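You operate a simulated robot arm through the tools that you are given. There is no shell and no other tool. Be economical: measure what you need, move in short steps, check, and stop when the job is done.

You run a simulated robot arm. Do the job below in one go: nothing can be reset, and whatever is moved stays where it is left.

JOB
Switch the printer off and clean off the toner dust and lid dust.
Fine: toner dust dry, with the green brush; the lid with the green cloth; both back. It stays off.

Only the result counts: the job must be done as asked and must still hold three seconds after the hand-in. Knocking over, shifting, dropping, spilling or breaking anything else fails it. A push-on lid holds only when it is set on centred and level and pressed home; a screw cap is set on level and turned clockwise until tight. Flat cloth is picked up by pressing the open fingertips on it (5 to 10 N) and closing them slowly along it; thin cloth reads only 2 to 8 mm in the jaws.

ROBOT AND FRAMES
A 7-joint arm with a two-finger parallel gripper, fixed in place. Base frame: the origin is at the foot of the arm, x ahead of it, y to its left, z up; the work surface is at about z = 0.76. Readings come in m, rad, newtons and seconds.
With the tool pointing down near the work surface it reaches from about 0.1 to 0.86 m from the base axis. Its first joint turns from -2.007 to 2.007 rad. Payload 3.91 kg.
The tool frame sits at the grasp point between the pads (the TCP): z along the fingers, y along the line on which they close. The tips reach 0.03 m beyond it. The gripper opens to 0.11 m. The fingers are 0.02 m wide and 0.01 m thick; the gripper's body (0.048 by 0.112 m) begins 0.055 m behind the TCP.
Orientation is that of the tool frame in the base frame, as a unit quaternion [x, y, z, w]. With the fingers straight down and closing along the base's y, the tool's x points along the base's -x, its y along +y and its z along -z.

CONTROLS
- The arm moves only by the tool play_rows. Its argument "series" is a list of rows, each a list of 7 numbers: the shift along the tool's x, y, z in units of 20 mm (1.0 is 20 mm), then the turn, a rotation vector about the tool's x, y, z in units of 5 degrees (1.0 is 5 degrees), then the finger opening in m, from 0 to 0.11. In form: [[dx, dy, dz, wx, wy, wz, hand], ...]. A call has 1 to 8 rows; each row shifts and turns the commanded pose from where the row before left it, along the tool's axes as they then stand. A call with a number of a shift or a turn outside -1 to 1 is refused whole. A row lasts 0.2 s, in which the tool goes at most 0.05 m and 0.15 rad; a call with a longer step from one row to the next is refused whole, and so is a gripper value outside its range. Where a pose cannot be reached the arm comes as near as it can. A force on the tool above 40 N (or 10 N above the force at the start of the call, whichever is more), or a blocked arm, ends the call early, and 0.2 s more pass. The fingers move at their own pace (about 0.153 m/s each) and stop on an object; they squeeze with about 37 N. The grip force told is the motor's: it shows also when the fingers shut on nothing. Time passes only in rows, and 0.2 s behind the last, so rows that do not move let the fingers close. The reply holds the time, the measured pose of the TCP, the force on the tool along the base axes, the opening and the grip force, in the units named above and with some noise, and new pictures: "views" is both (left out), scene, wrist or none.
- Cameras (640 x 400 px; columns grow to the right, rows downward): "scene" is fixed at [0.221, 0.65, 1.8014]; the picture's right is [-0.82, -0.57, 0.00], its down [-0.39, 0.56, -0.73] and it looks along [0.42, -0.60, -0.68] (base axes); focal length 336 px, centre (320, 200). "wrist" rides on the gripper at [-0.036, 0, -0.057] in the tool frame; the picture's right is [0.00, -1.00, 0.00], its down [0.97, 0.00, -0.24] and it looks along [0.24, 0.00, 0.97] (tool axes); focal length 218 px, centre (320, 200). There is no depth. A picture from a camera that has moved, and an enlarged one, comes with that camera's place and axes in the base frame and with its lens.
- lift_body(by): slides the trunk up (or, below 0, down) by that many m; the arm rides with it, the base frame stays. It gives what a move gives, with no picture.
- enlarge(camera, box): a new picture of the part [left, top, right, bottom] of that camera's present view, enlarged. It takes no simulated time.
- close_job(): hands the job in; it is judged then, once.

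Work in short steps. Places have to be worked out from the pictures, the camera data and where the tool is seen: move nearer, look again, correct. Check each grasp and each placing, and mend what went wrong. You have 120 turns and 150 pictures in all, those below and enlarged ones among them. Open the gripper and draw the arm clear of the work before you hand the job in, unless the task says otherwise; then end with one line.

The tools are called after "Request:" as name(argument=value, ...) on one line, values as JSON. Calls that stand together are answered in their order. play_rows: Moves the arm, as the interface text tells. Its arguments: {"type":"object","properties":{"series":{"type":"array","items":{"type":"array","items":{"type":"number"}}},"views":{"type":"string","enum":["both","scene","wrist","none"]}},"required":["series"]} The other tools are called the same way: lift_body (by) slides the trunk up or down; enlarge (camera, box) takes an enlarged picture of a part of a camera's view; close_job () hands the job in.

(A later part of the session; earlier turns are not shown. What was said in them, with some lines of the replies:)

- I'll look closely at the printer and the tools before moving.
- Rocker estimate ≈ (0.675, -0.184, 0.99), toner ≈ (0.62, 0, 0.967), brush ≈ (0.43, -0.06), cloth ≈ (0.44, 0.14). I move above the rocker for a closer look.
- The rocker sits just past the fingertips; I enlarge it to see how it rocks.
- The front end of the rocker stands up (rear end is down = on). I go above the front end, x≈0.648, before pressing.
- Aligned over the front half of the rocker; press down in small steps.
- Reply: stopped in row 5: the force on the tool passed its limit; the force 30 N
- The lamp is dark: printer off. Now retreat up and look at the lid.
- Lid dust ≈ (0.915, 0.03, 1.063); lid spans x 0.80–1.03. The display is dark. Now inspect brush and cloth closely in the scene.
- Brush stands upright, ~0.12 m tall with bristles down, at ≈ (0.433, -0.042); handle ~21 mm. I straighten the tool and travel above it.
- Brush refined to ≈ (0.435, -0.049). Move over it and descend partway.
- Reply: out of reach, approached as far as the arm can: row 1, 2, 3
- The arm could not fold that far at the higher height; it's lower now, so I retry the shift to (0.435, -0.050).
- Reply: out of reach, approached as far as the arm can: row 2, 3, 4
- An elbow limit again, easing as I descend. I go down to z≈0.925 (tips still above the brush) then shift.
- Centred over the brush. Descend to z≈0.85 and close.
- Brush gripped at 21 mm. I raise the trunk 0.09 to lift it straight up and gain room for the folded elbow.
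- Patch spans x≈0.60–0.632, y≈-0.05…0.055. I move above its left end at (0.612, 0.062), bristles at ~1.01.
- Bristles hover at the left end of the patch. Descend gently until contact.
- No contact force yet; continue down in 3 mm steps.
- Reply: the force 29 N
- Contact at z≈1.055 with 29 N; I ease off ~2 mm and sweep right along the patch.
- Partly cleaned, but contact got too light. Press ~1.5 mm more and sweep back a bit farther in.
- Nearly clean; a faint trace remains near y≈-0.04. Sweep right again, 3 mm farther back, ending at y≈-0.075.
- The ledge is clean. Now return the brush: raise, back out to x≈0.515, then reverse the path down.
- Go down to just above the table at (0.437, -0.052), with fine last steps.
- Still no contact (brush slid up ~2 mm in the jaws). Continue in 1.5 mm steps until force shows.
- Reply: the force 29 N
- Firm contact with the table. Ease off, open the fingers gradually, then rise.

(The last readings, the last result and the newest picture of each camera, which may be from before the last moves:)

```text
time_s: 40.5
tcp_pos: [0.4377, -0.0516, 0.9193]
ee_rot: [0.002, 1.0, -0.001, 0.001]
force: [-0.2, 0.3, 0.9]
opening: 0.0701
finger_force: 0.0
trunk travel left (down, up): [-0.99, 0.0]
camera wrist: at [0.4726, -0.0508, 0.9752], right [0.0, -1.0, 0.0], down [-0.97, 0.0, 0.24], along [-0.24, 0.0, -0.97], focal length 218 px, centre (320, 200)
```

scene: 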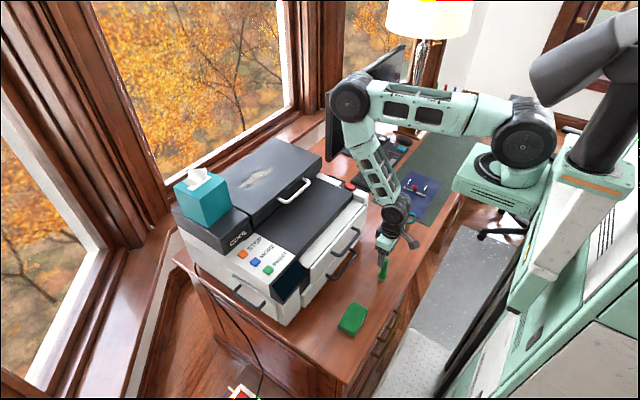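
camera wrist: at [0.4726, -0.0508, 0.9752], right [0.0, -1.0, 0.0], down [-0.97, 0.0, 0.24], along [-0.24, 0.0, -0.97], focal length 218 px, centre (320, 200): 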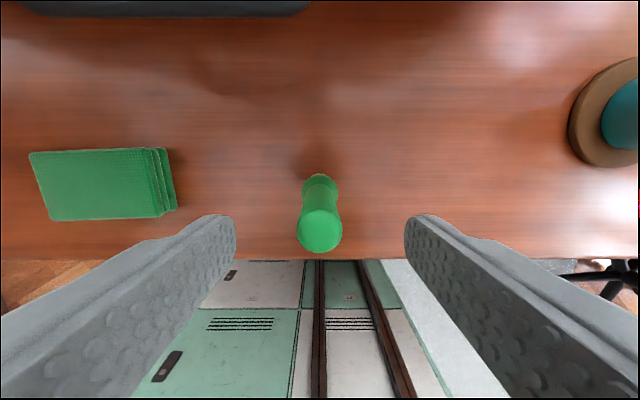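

Brush stands as before. Now move left over the cloth for a close look.

Request:
play_rows(series=[[0, 0, -1, 0, 0, 0, 0.08], [-0.2, 0.9, -0.5, 0, 0, 0, 0.11], [-0.2, 1, -0.2, 0, 0, 0, 0.11], [-0.2, 1, 0, 0, 0, 0, 0.11], [-0.2, 1, 0, 0, 0, 0, 0.11], [-0.2, 1, 0, 0, 0, 0, 0.11], [-0.2, 1, 0, 0, 0, 0, 0.11], [-0.2, 1, 0, 0, 0, 0, 0.11]], views="none")

Request:
play_rows(series=[[0, 1, 0, 0, 0, 0, 0.11], [0, 1, 0, 0, 0, 0, 0.11], [0, 0.6, 0, 0, 0, 0, 0.11]])

Request:
enlarge(camera="scene", box=[325, 290, 385, 345])

```text
time_s: 42.3
tcp_pos: [0.4646, 0.0865, 0.9562]
ee_rot: [0.001, 1.0, 0.0, 0.002]
force: [0.6, 0.0, 0.6]
opening: 0.11
finger_force: 0.0
trunk travel left (down, up): [-0.99, 0.0]
```

```text
time_s: 43.1
tcp_pos: [0.4655, 0.1371, 0.9552]
ee_rot: [0.001, 1.0, -0.001, 0.002]
force: [-1.1, -0.9, 0.1]
opening: 0.11
finger_force: 0.0
trunk travel left (down, up): [-0.99, 0.0]
camera wrist: at [0.5012, 0.1385, 1.0116], right [0.0, -1.0, 0.0], down [-0.97, 0.0, 0.24], along [-0.24, 0.0, -0.97], focal length 218 px, centre (320, 200)
```

scene: 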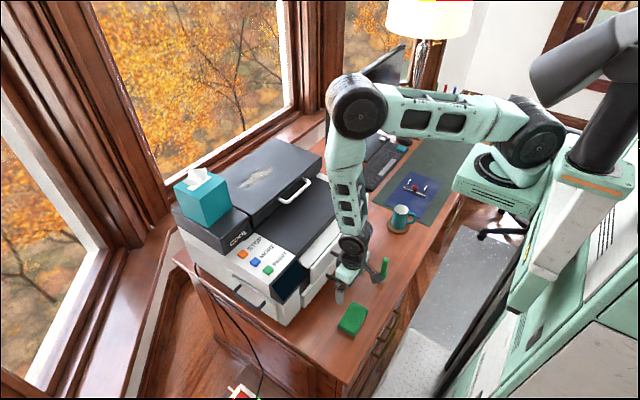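
wrist: 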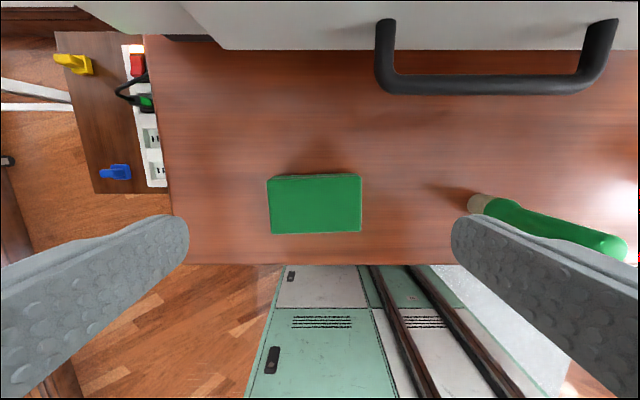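

```text
7.27 times, centred on (355, 318) of scene
camera zoom: at [0.221, 0.65, 1.8014], right [-0.82, -0.57, 0.0], down [-0.39, 0.56, -0.73], along [0.42, -0.6, -0.68], focal length 2448 px, centre (66, -654)
```

zoom: 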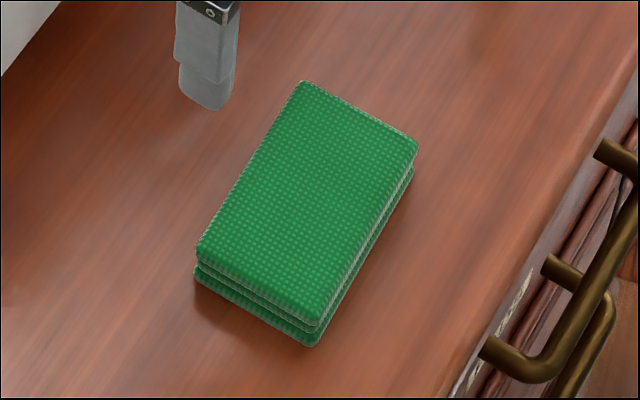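

The cloth is a ~0.100 × 0.063 folded stack, ~23 mm tall, centred ≈ (0.437, 0.1445). Before grasping it, I test whether a vertical tool can reach the lid dust (x≈0.92).

Request:
play_rows(series=[[-0.5, 0, -1, 0, 0, 0, 0.11], [-1, -0.3, -1, 0, 0, 0, 0.11], [-1, -0.3, -1, 0, 0, 0, 0.11], [-1, -0.6, -1, 0, 0, 0, 0.11], [-1, -0.8, -1, 0, 0, 0, 0.11], [-1, -0.8, -1, 0, 0, 0, 0.11], [-1, -0.8, -1, 0, 0, 0, 0.11], [-1, -0.8, -1, 0, 0, 0, 0.11]], views="none")

Request:
play_rows(series=[[-1, -0.5, -1, 0, 0, 0, 0.11], [-1, 0, -1, 0, 0, 0, 0.11], [-1, 0, 0, 0, 0, 0, 0.11], [-1, 0, 0, 0, 0, 0, 0.11], [-1, 0, 0, 0, 0, 0, 0.11], [-1, 0, 0, 0, 0, 0, 0.11], [-1, 0, 0, 0, 0, 0, 0.11], [-1, 0, 0, 0, 0, 0, 0.11]], views="none")

Request:
play_rows(series=[[-1, 0, 0, 0, 0, 0, 0.11], [-1, 0, 0, 0, 0, 0, 0.11], [-1, 0, 0, 0, 0, 0, 0.11], [-1, 0, 0, 0, 0, 0, 0.11], [-1, 0, 0, 0, 0, 0, 0.11], [-0.5, 0, 0, 0, 0, 0, 0.11]])

```text
time_s: 44.9
tcp_pos: [0.6169, 0.0496, 1.118]
ee_rot: [-0.001, 1.0, -0.001, 0.001]
force: [-0.5, 0.4, 0.2]
opening: 0.1098
finger_force: 0.0
trunk travel left (down, up): [-0.99, 0.0]
```

```text
time_s: 46.7
tcp_pos: [0.7763, 0.0411, 1.1552]
ee_rot: [0.001, 1.0, -0.001, 0.002]
force: [0.7, 0.2, 0.1]
opening: 0.1099
finger_force: 0.1
trunk travel left (down, up): [-0.99, 0.0]
```

```text
time_s: 48.1
tcp_pos: [0.8859, 0.0409, 1.1569]
ee_rot: [0.0, 1.0, -0.001, 0.002]
force: [-1.0, 0.5, -0.5]
opening: 0.1098
finger_force: 0.0
trunk travel left (down, up): [-0.99, 0.0]
camera wrist: at [0.9217, 0.0413, 1.2137], right [0.0, -1.0, 0.0], down [-0.97, 0.0, 0.24], along [-0.24, 0.0, -0.97], focal length 218 px, centre (320, 200)
```

scene: 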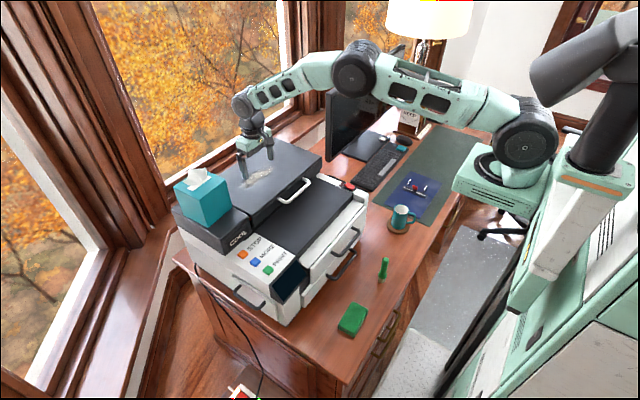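
wrist: 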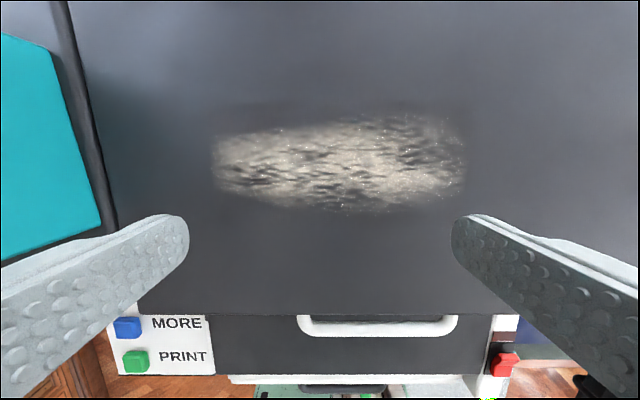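

Reaches x=0.886 vertically with ease. Lid patch spans x 0.875–0.944, y -0.06–0.117. I go back and turn the tool 90° to grip the cloth over its 63 mm side with plenty of clearance.

Request:
play_rows(series=[[1, 0, -0.2, 0, 0, 0, 0.11], [1, 0, 0, 0, 0, 0, 0.11], [1, 0, 0, 0, 0, 0, 0.11], [1, 0, 0, 0, 0, 0, 0.11], [1, 0, 0, 0, 0, 0, 0.11], [1, 0.5, 0, 0, 0, 0, 0.11], [1, 0.5, 0, 0, 0, 0, 0.11], [1, 0.5, 0, 0, 0, 0, 0.11]], views="none")

Request:
play_rows(series=[[1, 0.5, 0, 0, 0, 0, 0.11], [1, 0.5, 0, 0, 0, 0, 0.11], [1, 0.5, 0, 0, 0, 0, 0.11], [1, 0.5, 0, 0, 0, 0, 0.11], [1, 0.5, 0, 0, 0, 0, 0.11], [1, 0.5, 0.5, 0, 0, 0, 0.11], [1, 0.5, 0.5, 0, 0, 0, 0.11], [1, 0.5, 0.5, 0, 0, 0, 0.11]], views="none")

Request:
play_rows(series=[[0, 0, 0, 0, 0, 1, 0.11], [0, 0, 0, 0, 0, 1, 0.11], [0, 0, 0, 0, 0, 1, 0.11], [0, 0, 0, 0, 0, 1, 0.11], [0, 0, 0, 0, 0, 1, 0.11], [0, 0, 0, 0, 0, 1, 0.11], [0, 0, 0, 0, 0, 1, 0.11], [0, 0, 0, 0, 0, 1, 0.11]], views="none")

Request:
play_rows(series=[[0, 0, 0, 0, 0, 1, 0.11], [0, 0, 0, 0, 0, 1, 0.11], [0, 0, 0, 0, 0, 1, 0.11], [0, 0, 0, 0, 0, 1, 0.11], [0, 0, 0, 0, 0, 1, 0.11], [0, 0, 0, 0, 0, 1, 0.11], [0, 0, 0, 0, 0, 1, 0.11], [0, 0, 0, 0, 0, 1, 0.11]], views="none")

Request:
play_rows(series=[[0, 0, 0, 0, 0, 1, 0.11], [0, 0, 0, 0, 0, 1, 0.11]])

```text
time_s: 49.9
tcp_pos: [0.7246, 0.0678, 1.1588]
ee_rot: [0.0, 1.0, -0.001, 0.002]
force: [0.3, -0.8, 0.4]
opening: 0.1101
finger_force: 0.0
trunk travel left (down, up): [-0.99, 0.0]
```

```text
time_s: 51.7
tcp_pos: [0.5642, 0.1488, 1.1297]
ee_rot: [0.0, 1.0, -0.001, 0.001]
force: [-0.8, 0.6, 0.1]
opening: 0.11
finger_force: 0.1
trunk travel left (down, up): [-0.99, 0.0]
```

```text
time_s: 53.5
tcp_pos: [0.5647, 0.1502, 1.1295]
ee_rot: [0.343, 0.939, 0.0, 0.002]
force: [0.6, -1.0, -0.2]
opening: 0.1099
finger_force: 0.0
trunk travel left (down, up): [-0.99, 0.0]
```

```text
time_s: 55.3
tcp_pos: [0.5661, 0.1514, 1.1275]
ee_rot: [0.643, 0.766, 0.001, 0.001]
force: [-0.4, -0.2, 0.1]
opening: 0.1099
finger_force: 0.2
trunk travel left (down, up): [-0.99, 0.0]
```

```text
time_s: 55.9
tcp_pos: [0.5643, 0.152, 1.1286]
ee_rot: [0.708, 0.706, 0.001, 0.002]
force: [-0.2, 0.6, -0.1]
opening: 0.11
finger_force: 0.1
trunk travel left (down, up): [-0.99, 0.0]
camera wrist: at [0.5646, 0.1162, 1.1843], right [-1.0, 0.0, 0.0], down [0.0, 0.97, 0.24], along [0.0, 0.24, -0.97], focal length 218 px, centre (320, 200)
```

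scene: 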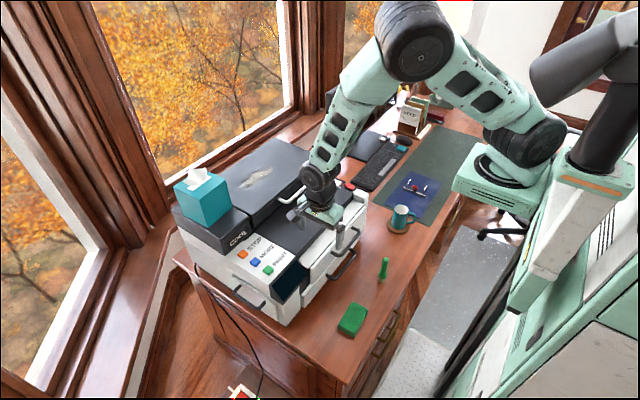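
wrist: 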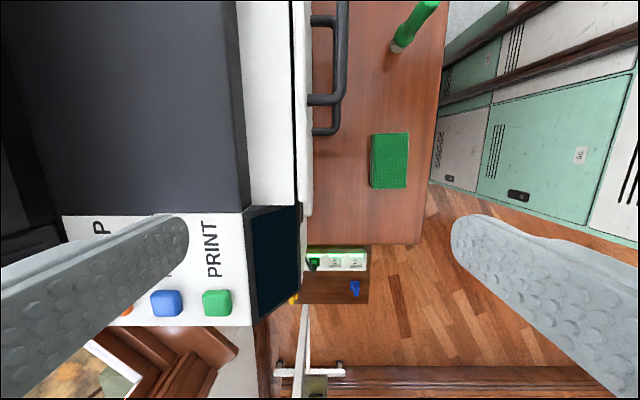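

Turn succeeded (tool y = base +x, tool x = base +y). Cloth confirmed at ≈ (0.4375, 0.143). Move back then down over it.

Request:
play_rows(series=[[-0.1, -1, 0, 0, 0, 0, 0.11], [-0.1, -1, 0, 0, 0, 0, 0.11], [-0.1, -1, 0.5, 0, 0, 0, 0.11], [-0.1, -0.7, 0.8, 0, 0, 0, 0.11], [0, -0.6, 1, 0, 0, 0, 0.11], [0, -0.6, 1, 0, 0, 0, 0.11], [0, -0.6, 1, 0, 0, 0, 0.11], [0, -0.6, 1, 0, 0, 0, 0.11]], views="none")

Request:
play_rows(series=[[0, -0.2, 1, 0, 0, 0, 0.11], [0, 0, 1, 0, 0, 0, 0.11], [0, 0, 1, 0, 0, 0, 0.11], [0, 0, 1, 0, 0, 0, 0.11], [0, 0, 1, 0, 0, 0, 0.11]])

```text
time_s: 57.7
tcp_pos: [0.442, 0.141, 1.0193]
ee_rot: [0.708, 0.707, 0.002, 0.002]
force: [-0.5, -0.1, 0.1]
opening: 0.1101
finger_force: 0.0
trunk travel left (down, up): [-0.99, 0.0]
```

```text
time_s: 58.9
tcp_pos: [0.441, 0.1427, 0.9186]
ee_rot: [0.707, 0.707, 0.002, 0.001]
force: [-0.4, -0.7, -0.6]
opening: 0.1101
finger_force: 0.0
trunk travel left (down, up): [-0.99, 0.0]
camera wrist: at [0.4411, 0.1082, 0.9754], right [-1.0, 0.0, -0.01], down [0.0, 0.97, 0.24], along [0.01, 0.24, -0.97], focal length 218 px, centre (320, 200)
```

scene: 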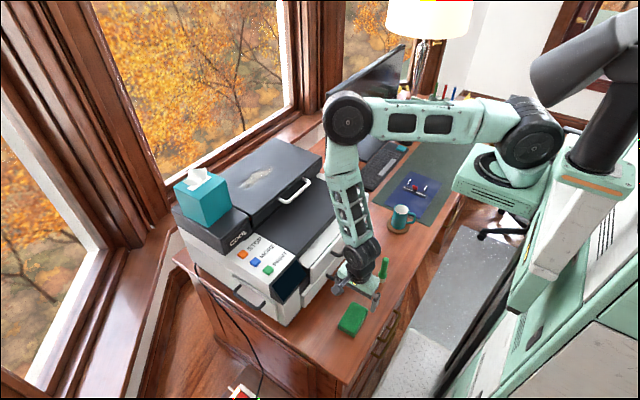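
wrist: 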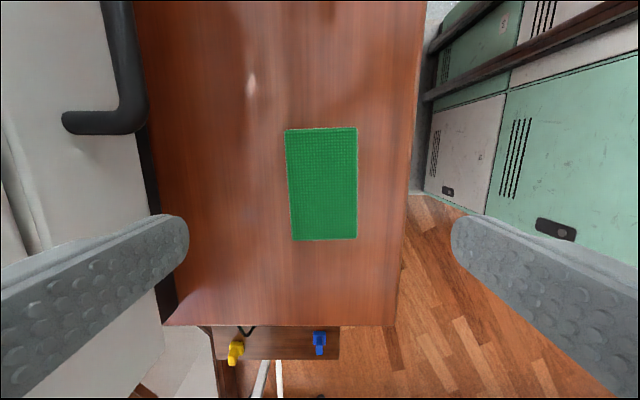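

Cloth is centred between the fingers. Descend to z≈0.80 (tips ~10 mm above the table) and close slowly.

Request:
play_rows(series=[[0, 0, 1, 0, 0, 0, 0.11], [0, 0, 1, 0, 0, 0, 0.11], [0, 0, 1, 0, 0, 0, 0.11], [0, 0, 1, 0, 0, 0, 0.11], [0, 0, 1, 0, 0, 0, 0.11], [0, 0, 0.9, 0, 0, 0, 0.1]], views="none")

Request:
play_rows(series=[[0, 0, 0, 0, 0, 0, 0.09], [0, 0, 0, 0, 0, 0, 0.08], [0, 0, 0, 0, 0, 0, 0.075], [0, 0, 0, 0, 0, 0, 0.07], [0, 0, 0, 0, 0, 0, 0.065], [0, 0, 0, 0, 0, 0, 0.06], [0, 0, 0, 0, 0, 0, 0.055], [0, 0, 0, 0, 0, 0, 0.05]])

Request:
enlarge(camera="scene", box=[310, 270, 400, 345])

```text
time_s: 60.3
tcp_pos: [0.438, 0.1405, 0.8015]
ee_rot: [0.708, 0.707, 0.0, 0.002]
force: [-0.3, -0.2, -0.3]
opening: 0.1004
finger_force: 0.1
trunk travel left (down, up): [-0.99, 0.0]
```

```text
time_s: 62.1
tcp_pos: [0.4398, 0.1408, 0.8017]
ee_rot: [0.708, 0.707, 0.0, 0.002]
force: [0.4, -0.4, 1.5]
opening: 0.061
finger_force: 37.0
trunk travel left (down, up): [-0.99, 0.0]
camera wrist: at [0.4388, 0.1054, 0.8584], right [-1.0, 0.0, 0.0], down [0.0, 0.97, 0.24], along [0.0, 0.24, -0.97], focal length 218 px, centre (320, 200)
```

scene: 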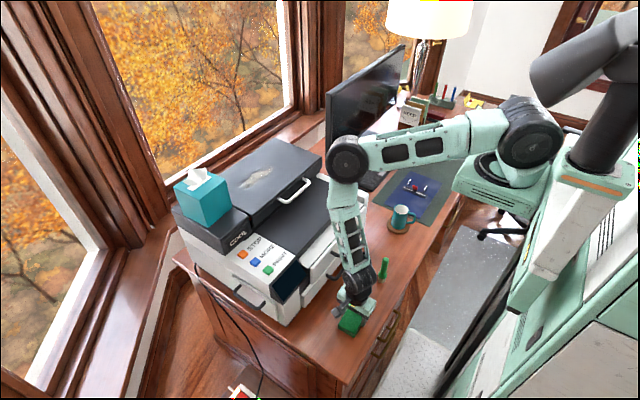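
wrist: 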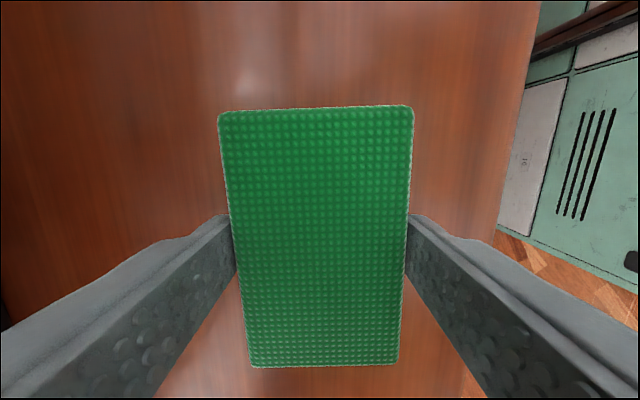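

```text
5.33 times, centred on (355, 308) of scene
camera zoom: at [0.221, 0.65, 1.8014], right [-0.82, -0.57, 0.0], down [-0.39, 0.56, -0.73], along [0.42, -0.6, -0.68], focal length 1795 px, centre (133, -373)
```

zoom: 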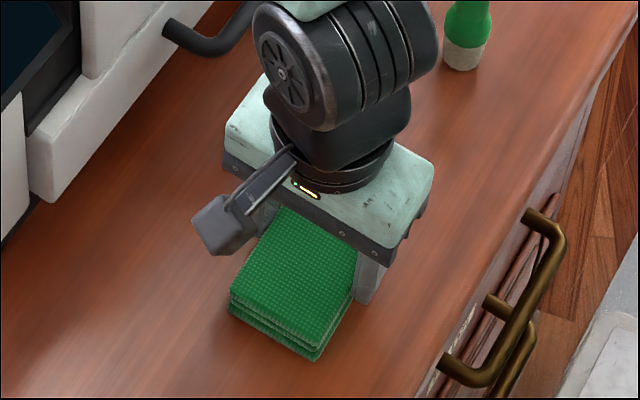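

Firm grip, 61 mm. Lift straight up and check.

Request:
play_rows(series=[[0, 0, -0.5, 0, 0, 0, 0.05], [0, 0, -1, 0, 0, 0, 0.05], [0, 0, -1, 0, 0, 0, 0.05], [0, 0, -1, 0, 0, 0, 0.05], [0, 0, -1, 0, 0, 0, 0.05], [0, 0, -1, 0, 0, 0, 0.05], [0, 0, -1, 0, 0, 0, 0.05], [0, 0, -1, 0, 0, 0, 0.05]])

```text
time_s: 63.9
tcp_pos: [0.4394, 0.1439, 0.9512]
ee_rot: [0.708, 0.707, 0.002, 0.001]
force: [-0.4, -0.2, -0.7]
opening: 0.0609
finger_force: 36.5
trunk travel left (down, up): [-0.99, 0.0]
camera wrist: at [0.4394, 0.1079, 1.009], right [-1.0, 0.0, 0.0], down [0.0, 0.97, 0.24], along [0.0, 0.24, -0.97], focal length 218 px, centre (320, 200)
```

scene: 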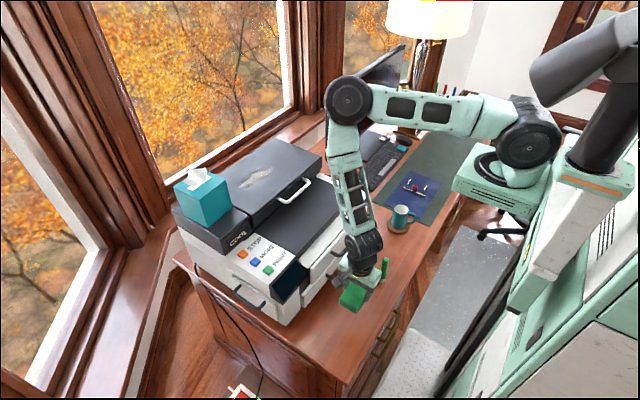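
wrist: 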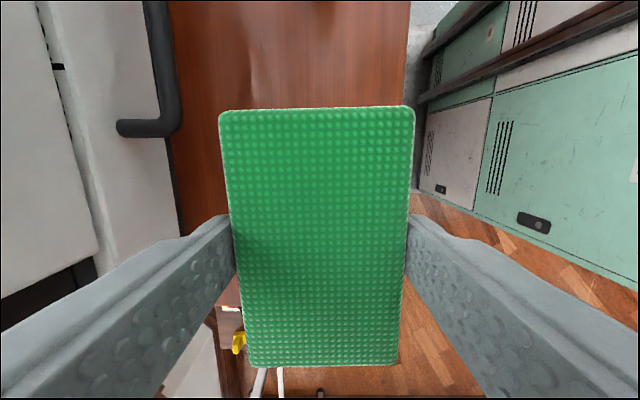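

Cloth held securely. Carry it up and forward toward the lid.

Request:
play_rows(series=[[0, 0.4, -1, 0, 0, 0, 0.05], [0, 0.6, -1, 0, 0, 0, 0.05], [0, 0.6, -1, 0, 0, 0, 0.05], [0, 0.6, -1, 0, 0, 0, 0.05], [0, 0.6, -1, 0, 0, 0, 0.05], [0, 0.6, -1, 0, 0, 0, 0.05], [0, 0.6, -1, 0, 0, 0, 0.05], [0, 0.6, -1, 0, 0, 0, 0.05]], views="none")

Request:
play_rows(series=[[-0.3, 1, -0.5, 0, 0, 0, 0.05], [-0.3, 1, -0.5, 0, 0, 0, 0.05], [-0.3, 1, -0.5, 0, 0, 0, 0.05], [-0.3, 1, -0.5, 0, 0, 0, 0.05], [-0.3, 1, -0.5, 0, 0, 0, 0.05], [-0.3, 1, 0, 0, 0, 0, 0.05], [-0.3, 1, 0, 0, 0, 0, 0.05], [-0.3, 1, 0, 0, 0, 0, 0.05]], views="none")

Request:
play_rows(series=[[-0.2, 1, 0, 0, 0, 0, 0.05], [-0.2, 1, 0, 0, 0, 0, 0.05], [-0.2, 1, 0, 0, 0, 0, 0.05], [0, 1, 0, 0, 0, 0, 0.05], [0, 1, 0, 0, 0, 0, 0.05], [0, 1, 0, 0, 0, 0, 0.05], [0, 1, 0, 0, 0, 0, 0.05], [0, 1, 0, 0, 0, 0, 0.05]])

```text
time_s: 65.7
tcp_pos: [0.5312, 0.1449, 1.1139]
ee_rot: [0.707, 0.707, 0.001, 0.001]
force: [-0.2, 0.0, -0.5]
opening: 0.0607
finger_force: 36.6
trunk travel left (down, up): [-0.99, 0.0]
```

```text
time_s: 67.5
tcp_pos: [0.6909, 0.0941, 1.1628]
ee_rot: [0.707, 0.707, 0.0, 0.002]
force: [0.0, 0.5, -0.1]
opening: 0.0611
finger_force: 36.6
trunk travel left (down, up): [-0.99, 0.0]
```

```text
time_s: 69.3
tcp_pos: [0.8499, 0.0839, 1.1656]
ee_rot: [0.708, 0.706, 0.001, 0.001]
force: [0.6, 0.5, -0.3]
opening: 0.0609
finger_force: 37.1
trunk travel left (down, up): [-0.99, 0.0]
camera wrist: at [0.8496, 0.0488, 1.2223], right [-1.0, 0.0, 0.0], down [0.0, 0.97, 0.24], along [0.0, 0.24, -0.97], focal length 218 px, centre (320, 200)
```

scene: 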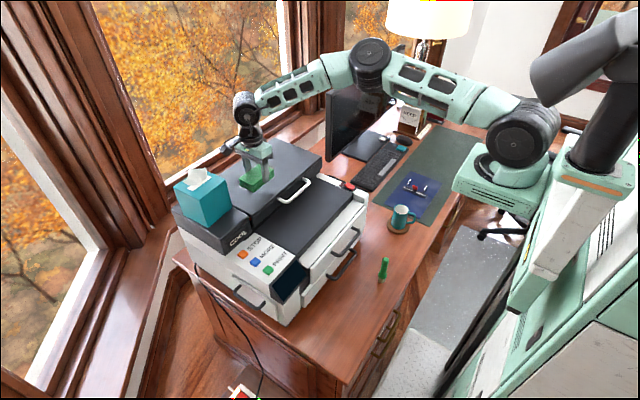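
wrist: 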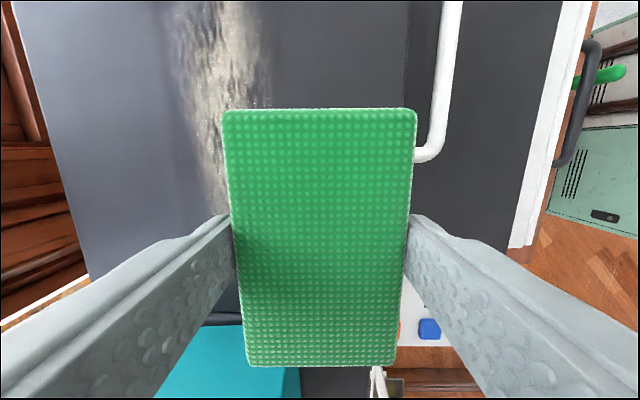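

Lid patch confirmed ahead. Move to x≈0.905 above the left end and descend toward the lid.

Request:
play_rows(series=[[0, 0.9, 0, 0, 0, 0, 0.05], [0, 0.9, 0, 0, 0, 0, 0.05], [0, 0.95, 0, 0, 0, 0, 0.05], [0, 0, 0.9, 0, 0, 0, 0.05], [0, 0, 0.9, 0, 0, 0, 0.05], [0, 0, 0.4, 0, 0, 0, 0.05]])

Request:
enlarge(camera="scene", box=[170, 110, 330, 250])

```text
time_s: 70.7
tcp_pos: [0.9037, 0.081, 1.1206]
ee_rot: [0.707, 0.707, 0.002, 0.001]
force: [-0.3, -0.5, 0.1]
opening: 0.061
finger_force: 37.1
trunk travel left (down, up): [-0.99, 0.0]
camera wrist: at [0.9037, 0.0461, 1.1779], right [-1.0, 0.0, 0.0], down [0.0, 0.97, 0.24], along [0.0, 0.24, -0.97], focal length 218 px, centre (320, 200)
```

scene: 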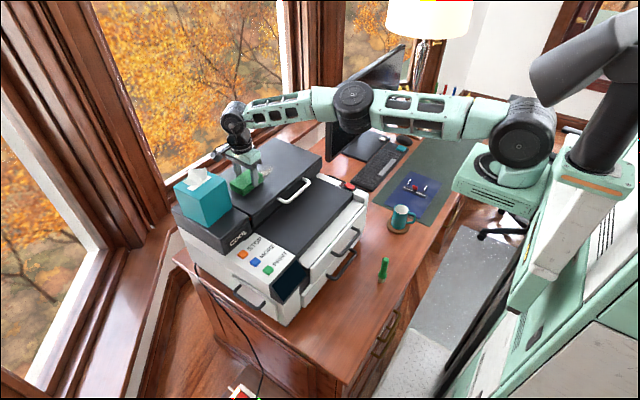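
wrist: 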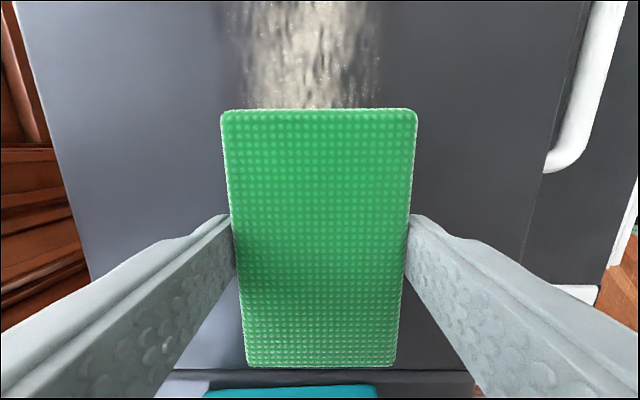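

```text
2.86 times, centred on (250, 180) of scene
camera zoom: at [0.221, 0.65, 1.8014], right [-0.82, -0.57, 0.0], down [-0.39, 0.56, -0.73], along [0.42, -0.6, -0.68], focal length 962 px, centre (520, 257)
```

zoom: 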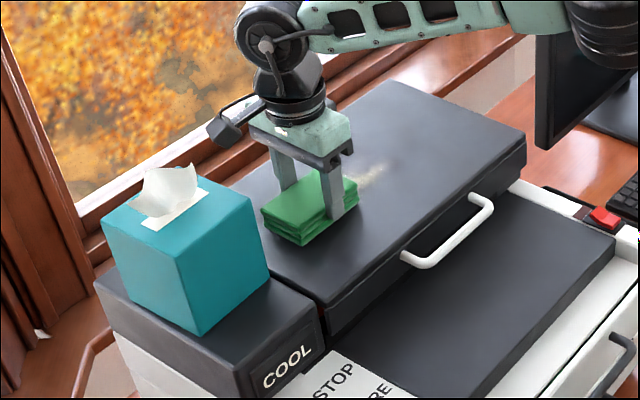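

It reads COOL. Patch is centred on x≈0.907, just as the cloth. Lower in small steps until contact.

Request:
play_rows(series=[[0, 0, 0.3, 0, 0, 0, 0.05], [0, 0, 0.15, 0, 0, 0, 0.05], [0, 0, 0.1, 0, 0, 0, 0.05]], views="none")

```text
time_s: 71.5
tcp_pos: [0.9056, 0.0817, 1.1176]
ee_rot: [0.708, 0.707, 0.003, 0.004]
force: [-3.0, -3.9, 35.1]
opening: 0.0608
finger_force: 36.9
trunk travel left (down, up): [-0.99, 0.0]
```

Contact at z≈1.119 with 35 N; ease off 5 mm and read the force.

Request:
play_rows(series=[[0, 0, -0.25, 0, 0, 0, 0.05]], views="none")

```text
time_s: 71.9
tcp_pos: [0.9058, 0.0826, 1.1172]
ee_rot: [0.707, 0.707, 0.003, 0.003]
force: [6.5, -2.1, 20.2]
opening: 0.0609
finger_force: 37.0
trunk travel left (down, up): [-0.99, 0.0]
```

Ease 2.5 mm more, then sweep right across the patch.

Request:
play_rows(series=[[0, 0, -0.12, 0, 0, 0, 0.05], [-0.7, 0, 0, 0, 0, 0, 0.05], [-0.8, 0, 0, 0, 0, 0, 0.05], [-0.8, 0, 0, 0, 0, 0, 0.05], [-0.8, 0, 0, 0, 0, 0, 0.05], [-0.9, 0, 0, 0, 0, 0, 0.05], [-0.9, 0, 0, 0, 0, 0, 0.05], [-0.9, 0, 0, 0, 0, 0, 0.05]])

```text
time_s: 73.7
tcp_pos: [0.9043, -0.0332, 1.1181]
ee_rot: [0.707, 0.707, 0.0, 0.002]
force: [-0.1, 0.5, 0.1]
opening: 0.0606
finger_force: 36.8
trunk travel left (down, up): [-0.99, 0.0]
camera wrist: at [0.9047, -0.068, 1.1741], right [-1.0, 0.0, 0.0], down [0.0, 0.97, 0.24], along [0.0, 0.24, -0.97], focal length 218 px, centre (320, 200)
```

scene: 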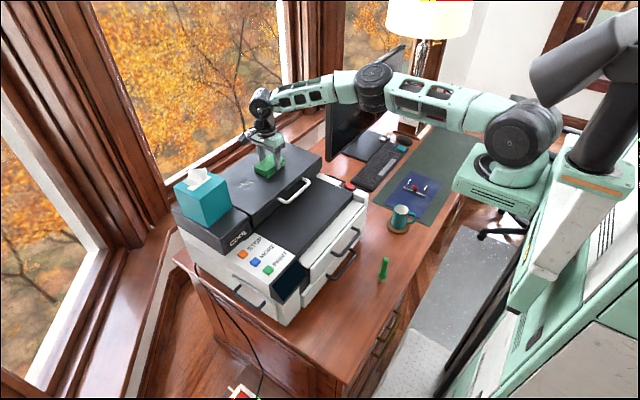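
wrist: 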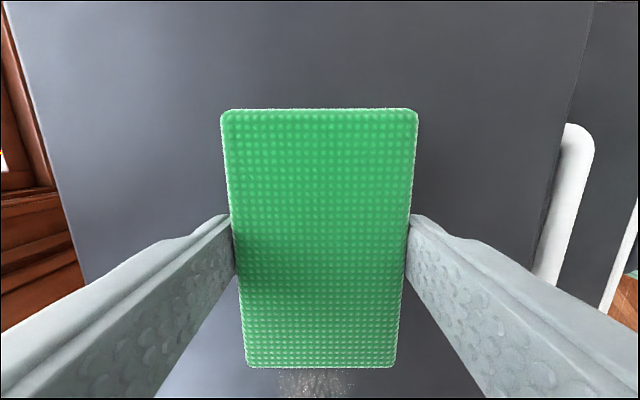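

Mostly gone; some faint dust remains where contact was light. Press ~3 mm and sweep back, 8 mm farther forward.

Request:
play_rows(series=[[0, 0.4, 0.12, 0, 0, 0, 0.05], [0.7, 0, 0.02, 0, 0, 0, 0.05], [0.8, 0, 0, 0, 0, 0, 0.05], [0.8, 0, 0, 0, 0, 0, 0.05], [0.8, 0, 0, 0, 0, 0, 0.05], [0.9, 0, 0, 0, 0, 0, 0.05], [0.9, 0, 0, 0, 0, 0, 0.05], [0.9, 0, 0, 0, 0, 0, 0.05]], views="wrist")

Request:
play_rows(series=[[0, -0.8, 0.02, 0, 0, 0, 0.05], [-0.8, 0, 0, 0, 0, 0, 0.05], [-0.8, 0, 0, 0, 0, 0, 0.05], [-0.8, 0, 0, 0, 0, 0, 0.05], [-0.9, 0, 0, 0, 0, 0, 0.05], [-0.9, 0, 0, 0, 0, 0, 0.05], [-0.9, 0, 0, 0, 0, 0, 0.05], [-0.9, 0, 0, 0, 0, 0, 0.05]])

```text
time_s: 75.5
tcp_pos: [0.9095, 0.0774, 1.116]
ee_rot: [0.708, 0.706, 0.0, 0.002]
force: [0.0, -2.3, 6.3]
opening: 0.0608
finger_force: 36.7
out of reach, approached as far as the arm can: row 8
trunk travel left (down, up): [-0.99, 0.0]
camera wrist: at [0.9086, 0.0429, 1.1735], right [-1.0, 0.0, 0.0], down [0.0, 0.97, 0.24], along [0.0, 0.24, -0.97], focal length 218 px, centre (320, 200)
```

wrist: 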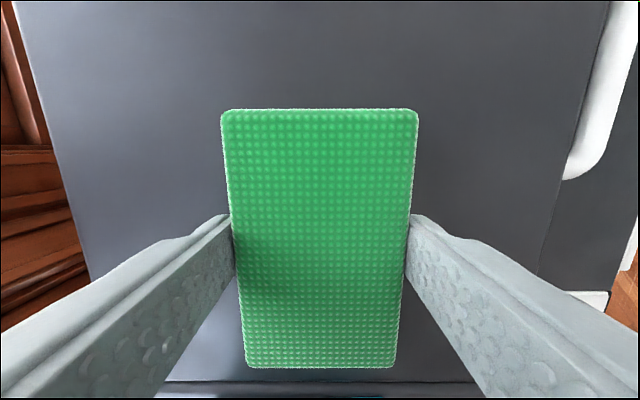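

```text
time_s: 77.3
tcp_pos: [0.8941, -0.0386, 1.1164]
ee_rot: [0.707, 0.708, 0.001, 0.002]
force: [-0.8, 6.9, 21.9]
opening: 0.0607
finger_force: 37.1
trunk travel left (down, up): [-0.99, 0.0]
camera wrist: at [0.8934, -0.0742, 1.1731], right [-1.0, 0.0, -0.01], down [0.0, 0.97, 0.24], along [0.01, 0.24, -0.97], focal length 218 px, centre (320, 200)
```

scene: 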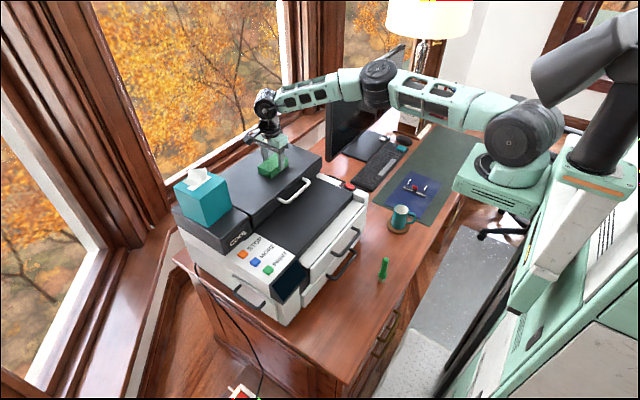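
wrist: 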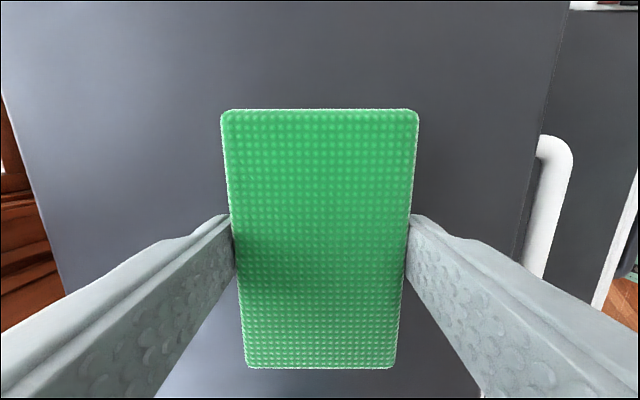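

Looks clean so far. Lift slightly off and check the whole lid surface.

Request:
play_rows(series=[[0, 0, -1, 0, 0, 0, 0.05], [0, -0.5, -1, 0, 0, 0, 0.05], [0, -1, -0.5, 0, 0, 0, 0.05], [0, -1, 0, 0, 0, 0, 0.05], [0, -1, 0, 0, 0, 0, 0.05], [0, -1, 0, 0, 0, 0, 0.05]], views="wrist")

Request:
enlarge(camera="scene", box=[170, 110, 330, 250])

```text
time_s: 78.7
tcp_pos: [0.8035, -0.0399, 1.1647]
ee_rot: [0.708, 0.707, 0.002, 0.001]
force: [-0.2, -0.2, -0.1]
opening: 0.0608
finger_force: 36.5
trunk travel left (down, up): [-0.99, 0.0]
camera wrist: at [0.8035, -0.0749, 1.2206], right [-1.0, 0.0, 0.0], down [0.0, 0.97, 0.24], along [0.0, 0.24, -0.97], focal length 218 px, centre (320, 200)
```

wrist: 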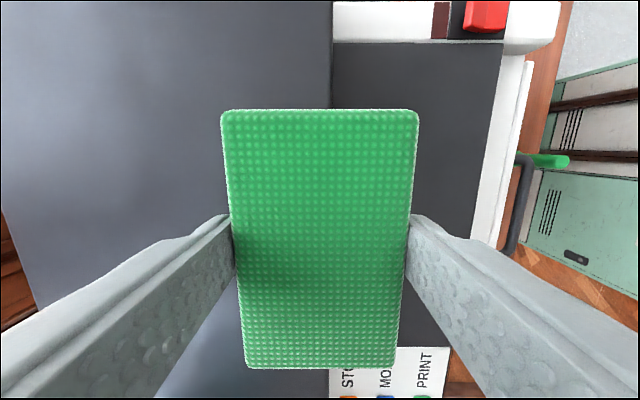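

```text
2.86 times, centred on (250, 180) of scene
camera zoom: at [0.221, 0.65, 1.8014], right [-0.82, -0.57, 0.0], down [-0.39, 0.56, -0.73], along [0.42, -0.6, -0.68], focal length 962 px, centre (520, 257)
```

zoom: 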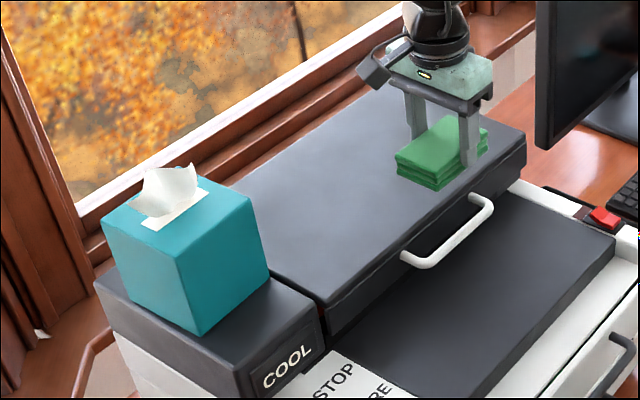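

Lid is clean. Carry the cloth back: to (0.53, 0.141, 1.165) first.

Request:
play_rows(series=[[0.65, -1, 0, 0, 0, 0, 0.05], [0.65, -1, 0, 0, 0, 0, 0.05], [0.65, -1, 0, 0, 0, 0, 0.05], [0.65, -1, 0, 0, 0, 0, 0.05], [0.65, -1, 0, 0, 0, 0, 0.05], [0.65, -1, 0, 0, 0, 0, 0.05], [0.65, -1, 0, 0, 0, 0, 0.05], [0.65, -1, 0, 0, 0, 0, 0.05]], views="none")

Request:
play_rows(series=[[0.65, -1, 0.3, 0, 0, 0, 0.05], [0.65, -1, 0.3, 0, 0, 0, 0.05], [0.65, -1, 0.4, 0, 0, 0, 0.05], [0.65, -1, 0.5, 0, 0, 0, 0.05], [0.65, -1, 0.5, 0, 0, 0, 0.05], [0.55, -0.7, 0.5, 0, 0, 0, 0.05]], views="none")

```text
time_s: 80.5
tcp_pos: [0.6422, 0.0643, 1.1632]
ee_rot: [0.708, 0.706, 0.0, 0.002]
force: [-0.4, 0.5, -0.6]
opening: 0.0609
finger_force: 36.9
trunk travel left (down, up): [-0.99, 0.0]
```

```text
time_s: 81.9
tcp_pos: [0.5292, 0.1413, 1.1126]
ee_rot: [0.708, 0.706, 0.001, 0.001]
force: [0.3, 0.8, -0.6]
opening: 0.0609
finger_force: 36.7
trunk travel left (down, up): [-0.99, 0.0]
```

Request:
play_rows(series=[[0, -0.56, 1, 0, 0, 0, 0.05], [0, -0.56, 1, 0, 0, 0, 0.05], [0, -0.56, 1, 0, 0, 0, 0.05], [0, -0.56, 1, 0, 0, 0, 0.05], [0, -0.56, 1, 0, 0, 0, 0.05], [0, -0.56, 1, 0, 0, 0, 0.05], [0, -0.56, 1, 0, 0, 0, 0.05], [0, -0.55, 1, 0, 0, 0, 0.05]], views="none")

Request:
play_rows(series=[[0, 0, 1, 0, 0, 0, 0.05], [0, 0, 1, 0, 0, 0, 0.05], [0, 0, 1, 0, 0, 0, 0.05], [0, 0, 1, 0, 0, 0, 0.05], [0, 0, 1, 0, 0, 0, 0.05], [0, 0, 1, 0, 0, 0, 0.05]])

```text
time_s: 83.7
tcp_pos: [0.4409, 0.1414, 0.9537]
ee_rot: [0.707, 0.707, 0.001, 0.002]
force: [-0.7, -0.4, -0.3]
opening: 0.0608
finger_force: 37.4
trunk travel left (down, up): [-0.99, 0.0]
```

```text
time_s: 85.1
tcp_pos: [0.4413, 0.1411, 0.8335]
ee_rot: [0.707, 0.707, 0.002, 0.001]
force: [0.4, -0.6, 1.2]
opening: 0.0608
finger_force: 37.1
trunk travel left (down, up): [-0.99, 0.0]
camera wrist: at [0.4395, 0.1067, 0.8899], right [-1.0, 0.0, 0.0], down [0.0, 0.97, 0.24], along [0.0, 0.24, -0.97], focal length 218 px, centre (320, 200)
```

scene: 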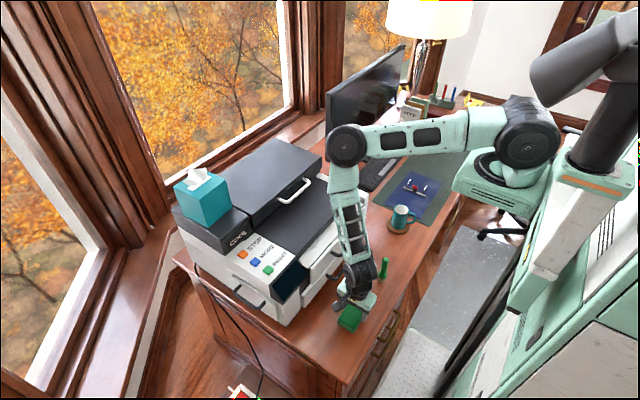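
wrist: 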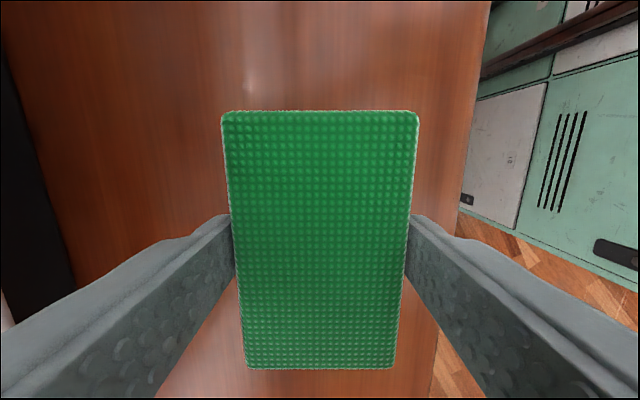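

Over the original spot. Lower to about 0.803 then fine steps to contact.

Request:
play_rows(series=[[0, -0.05, 0.9, 0, 0, 0, 0.05], [0, 0, 0.5, 0, 0, 0, 0.05], [0, 0, 0.1, 0, 0, 0, 0.05], [0, 0, 0, 0, 0, 0, 0.05]], views="none")

```text
time_s: 86.1
tcp_pos: [0.4395, 0.1413, 0.8033]
ee_rot: [0.707, 0.707, 0.001, 0.002]
force: [-0.5, -0.2, -0.3]
opening: 0.0605
finger_force: 36.9
trunk travel left (down, up): [-0.99, 0.0]
```

Request:
play_rows(series=[[0, 0, 0.08, 0, 0, 0, 0.05], [0, 0, 0.08, 0, 0, 0, 0.05]], views="none")

```text
time_s: 86.7
tcp_pos: [0.4414, 0.1413, 0.8016]
ee_rot: [0.708, 0.707, 0.002, 0.002]
force: [1.3, -5.0, 27.2]
opening: 0.0608
finger_force: 36.8
trunk travel left (down, up): [-0.99, 0.0]
```

Contact at the original height. Ease off, open, and rise.

Request:
play_rows(series=[[0, 0, -0.1, 0, 0, 0, 0.05], [0, 0, 0, 0, 0, 0, 0.07], [0, 0, 0, 0, 0, 0, 0.09], [0, 0, 0, 0, 0, 0, 0.1], [0, 0, -0.8, 0, 0, 0, 0.1], [0, 0, -1, 0, 0, 0, 0.1], [0, 0, -1, 0, 0, 0, 0.1], [0, 0, -1, 0, 0, 0, 0.1]], views="none")

Request:
play_rows(series=[[0, 0, -1, 0, 0, 0, 0.1], [0, 0, -1, 0, 0, 0, 0.1], [0, 0, -1, 0, 0, 0, 0.1], [0, 0, -1, 0, 0, 0, 0.1], [0, 0.6, -1, 0, 0, 0, 0.1], [0, 0.6, -1, 0, 0, 0, 0.1], [0, 0.6, -1, 0, 0, 0, 0.1], [0, 0.6, -1, 0, 0, 0, 0.1]])

Request:
enlarge(camera="scene", box=[160, 130, 420, 345])

```text
time_s: 88.5
tcp_pos: [0.4392, 0.1387, 0.8794]
ee_rot: [0.707, 0.707, 0.0, 0.001]
force: [-0.9, -0.8, -0.6]
opening: 0.1
finger_force: 0.0
trunk travel left (down, up): [-0.99, 0.0]
```

```text
time_s: 90.3
tcp_pos: [0.4857, 0.1425, 1.0394]
ee_rot: [0.707, 0.708, 0.001, 0.002]
force: [0.7, -0.2, 0.6]
opening: 0.1
finger_force: 0.1
trunk travel left (down, up): [-0.99, 0.0]
camera wrist: at [0.486, 0.1073, 1.0958], right [-1.0, 0.0, 0.0], down [0.0, 0.97, 0.24], along [0.0, 0.24, -0.97], focal length 218 px, centre (320, 200)
```

scene: 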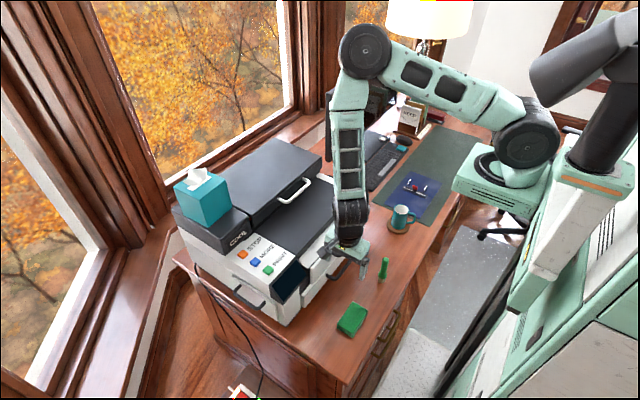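
wrist: 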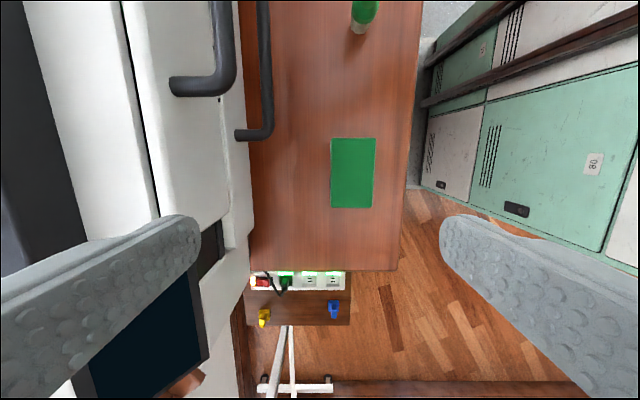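

```text
1.86 times, centred on (290, 238) of scene
camera zoom: at [0.221, 0.65, 1.8014], right [-0.82, -0.57, 0.0], down [-0.39, 0.56, -0.73], along [0.42, -0.6, -0.68], focal length 626 px, centre (376, 130)
```

zoom: 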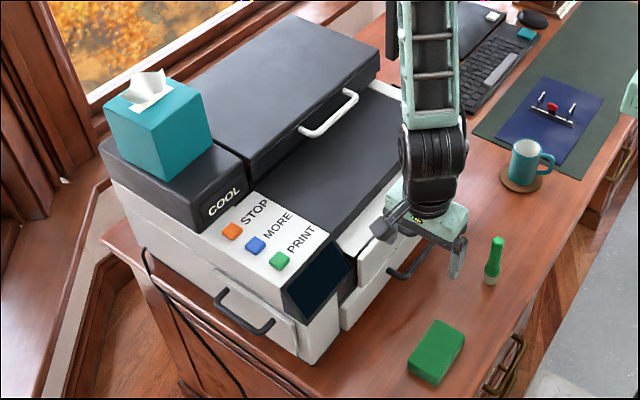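

Cloth and brush are back. Raise the arm clear and take a last look at ledge, lid and rocker.

Request:
play_rows(series=[[0, 0.6, -1, 0, 0, 0, 0.1], [0, 0.6, -1, 0, 0, 0, 0.1], [0, 0.6, -1, 0, 0, 0, 0.1], [0, 0.6, -1, 0, 0, 0, 0.1], [0, 0.6, -1, 0, 0, 0, 0.1], [0, 0.6, -1, 0, 0, 0, 0.1], [0, 0.6, -1, 0, 0, 0, 0.1], [0, 0.6, -1, 0, 0, 0, 0.1]], views="none")

Request:
play_rows(series=[[0, 1, -1, 0, 0, 0, 0.1], [0, 1, -1, 0, 0, 0, 0.1], [0, 1, -1, 0, 0, 0, 0.1], [0, 1, -1, 0, 0, 0, 0.1], [0, 1, -1, 0, 0, 0, 0.1], [-1, 1, -1, 0, 0, 0, 0.1], [-1, 0, -1, 0, 0, 0, 0.1], [-1, 0, -1, 0, 0, 0, 0.1]])

Request:
enlarge(camera="scene", box=[200, 130, 400, 280])

```text
time_s: 92.1
tcp_pos: [0.5825, 0.1423, 1.1999]
ee_rot: [0.707, 0.707, 0.001, 0.002]
force: [0.1, 0.1, -0.1]
opening: 0.0999
finger_force: 0.1
trunk travel left (down, up): [-0.99, 0.0]
```

```text
time_s: 93.9
tcp_pos: [0.7027, 0.0799, 1.3576]
ee_rot: [0.707, 0.707, 0.001, 0.001]
force: [-0.1, 0.0, -0.1]
opening: 0.0998
finger_force: 0.0
trunk travel left (down, up): [-0.99, 0.0]
camera wrist: at [0.7033, 0.0439, 1.4143], right [-1.0, 0.0, 0.0], down [0.0, 0.97, 0.24], along [0.0, 0.24, -0.97], focal length 218 px, centre (320, 200)
```

scene: 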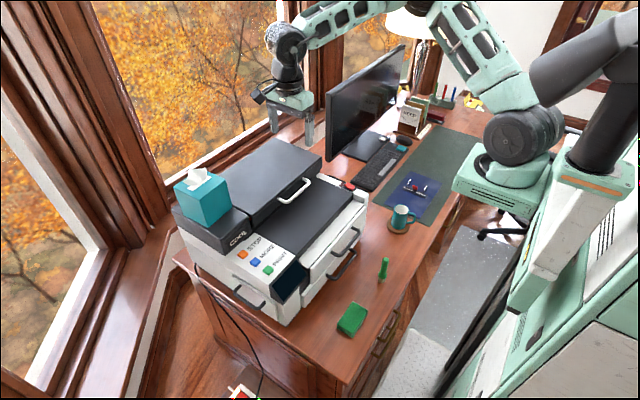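
wrist: 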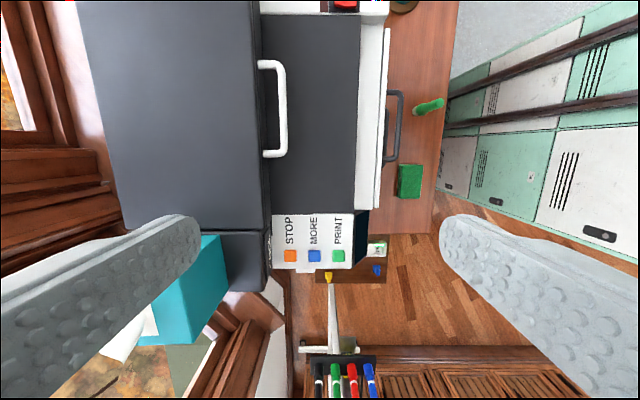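

```text
2.67 times, centred on (300, 205) of scene
camera zoom: at [0.221, 0.65, 1.8014], right [-0.82, -0.57, 0.0], down [-0.39, 0.56, -0.73], along [0.42, -0.6, -0.68], focal length 897 px, centre (373, 187)
```

zoom: 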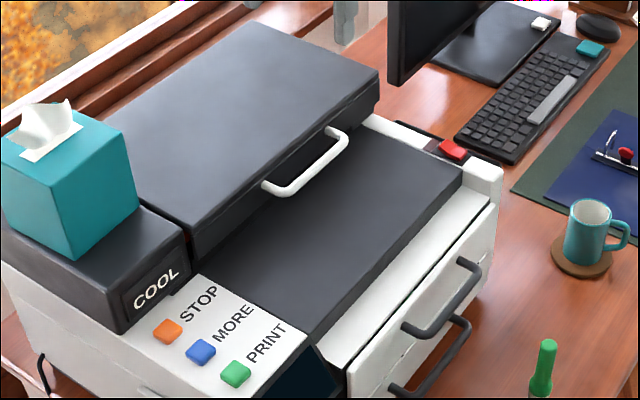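

The printer is off (lamp and display dark), the ledge and lid are clean, the tools are back in place, and the arm is clear with the gripper open. Handing in.

Request:
close_job()

```text
The job is handed in.
```

The printer is off, the toner dust was brushed off dry with the green brush, the lid was wiped with the green cloth, and both are back in their places.
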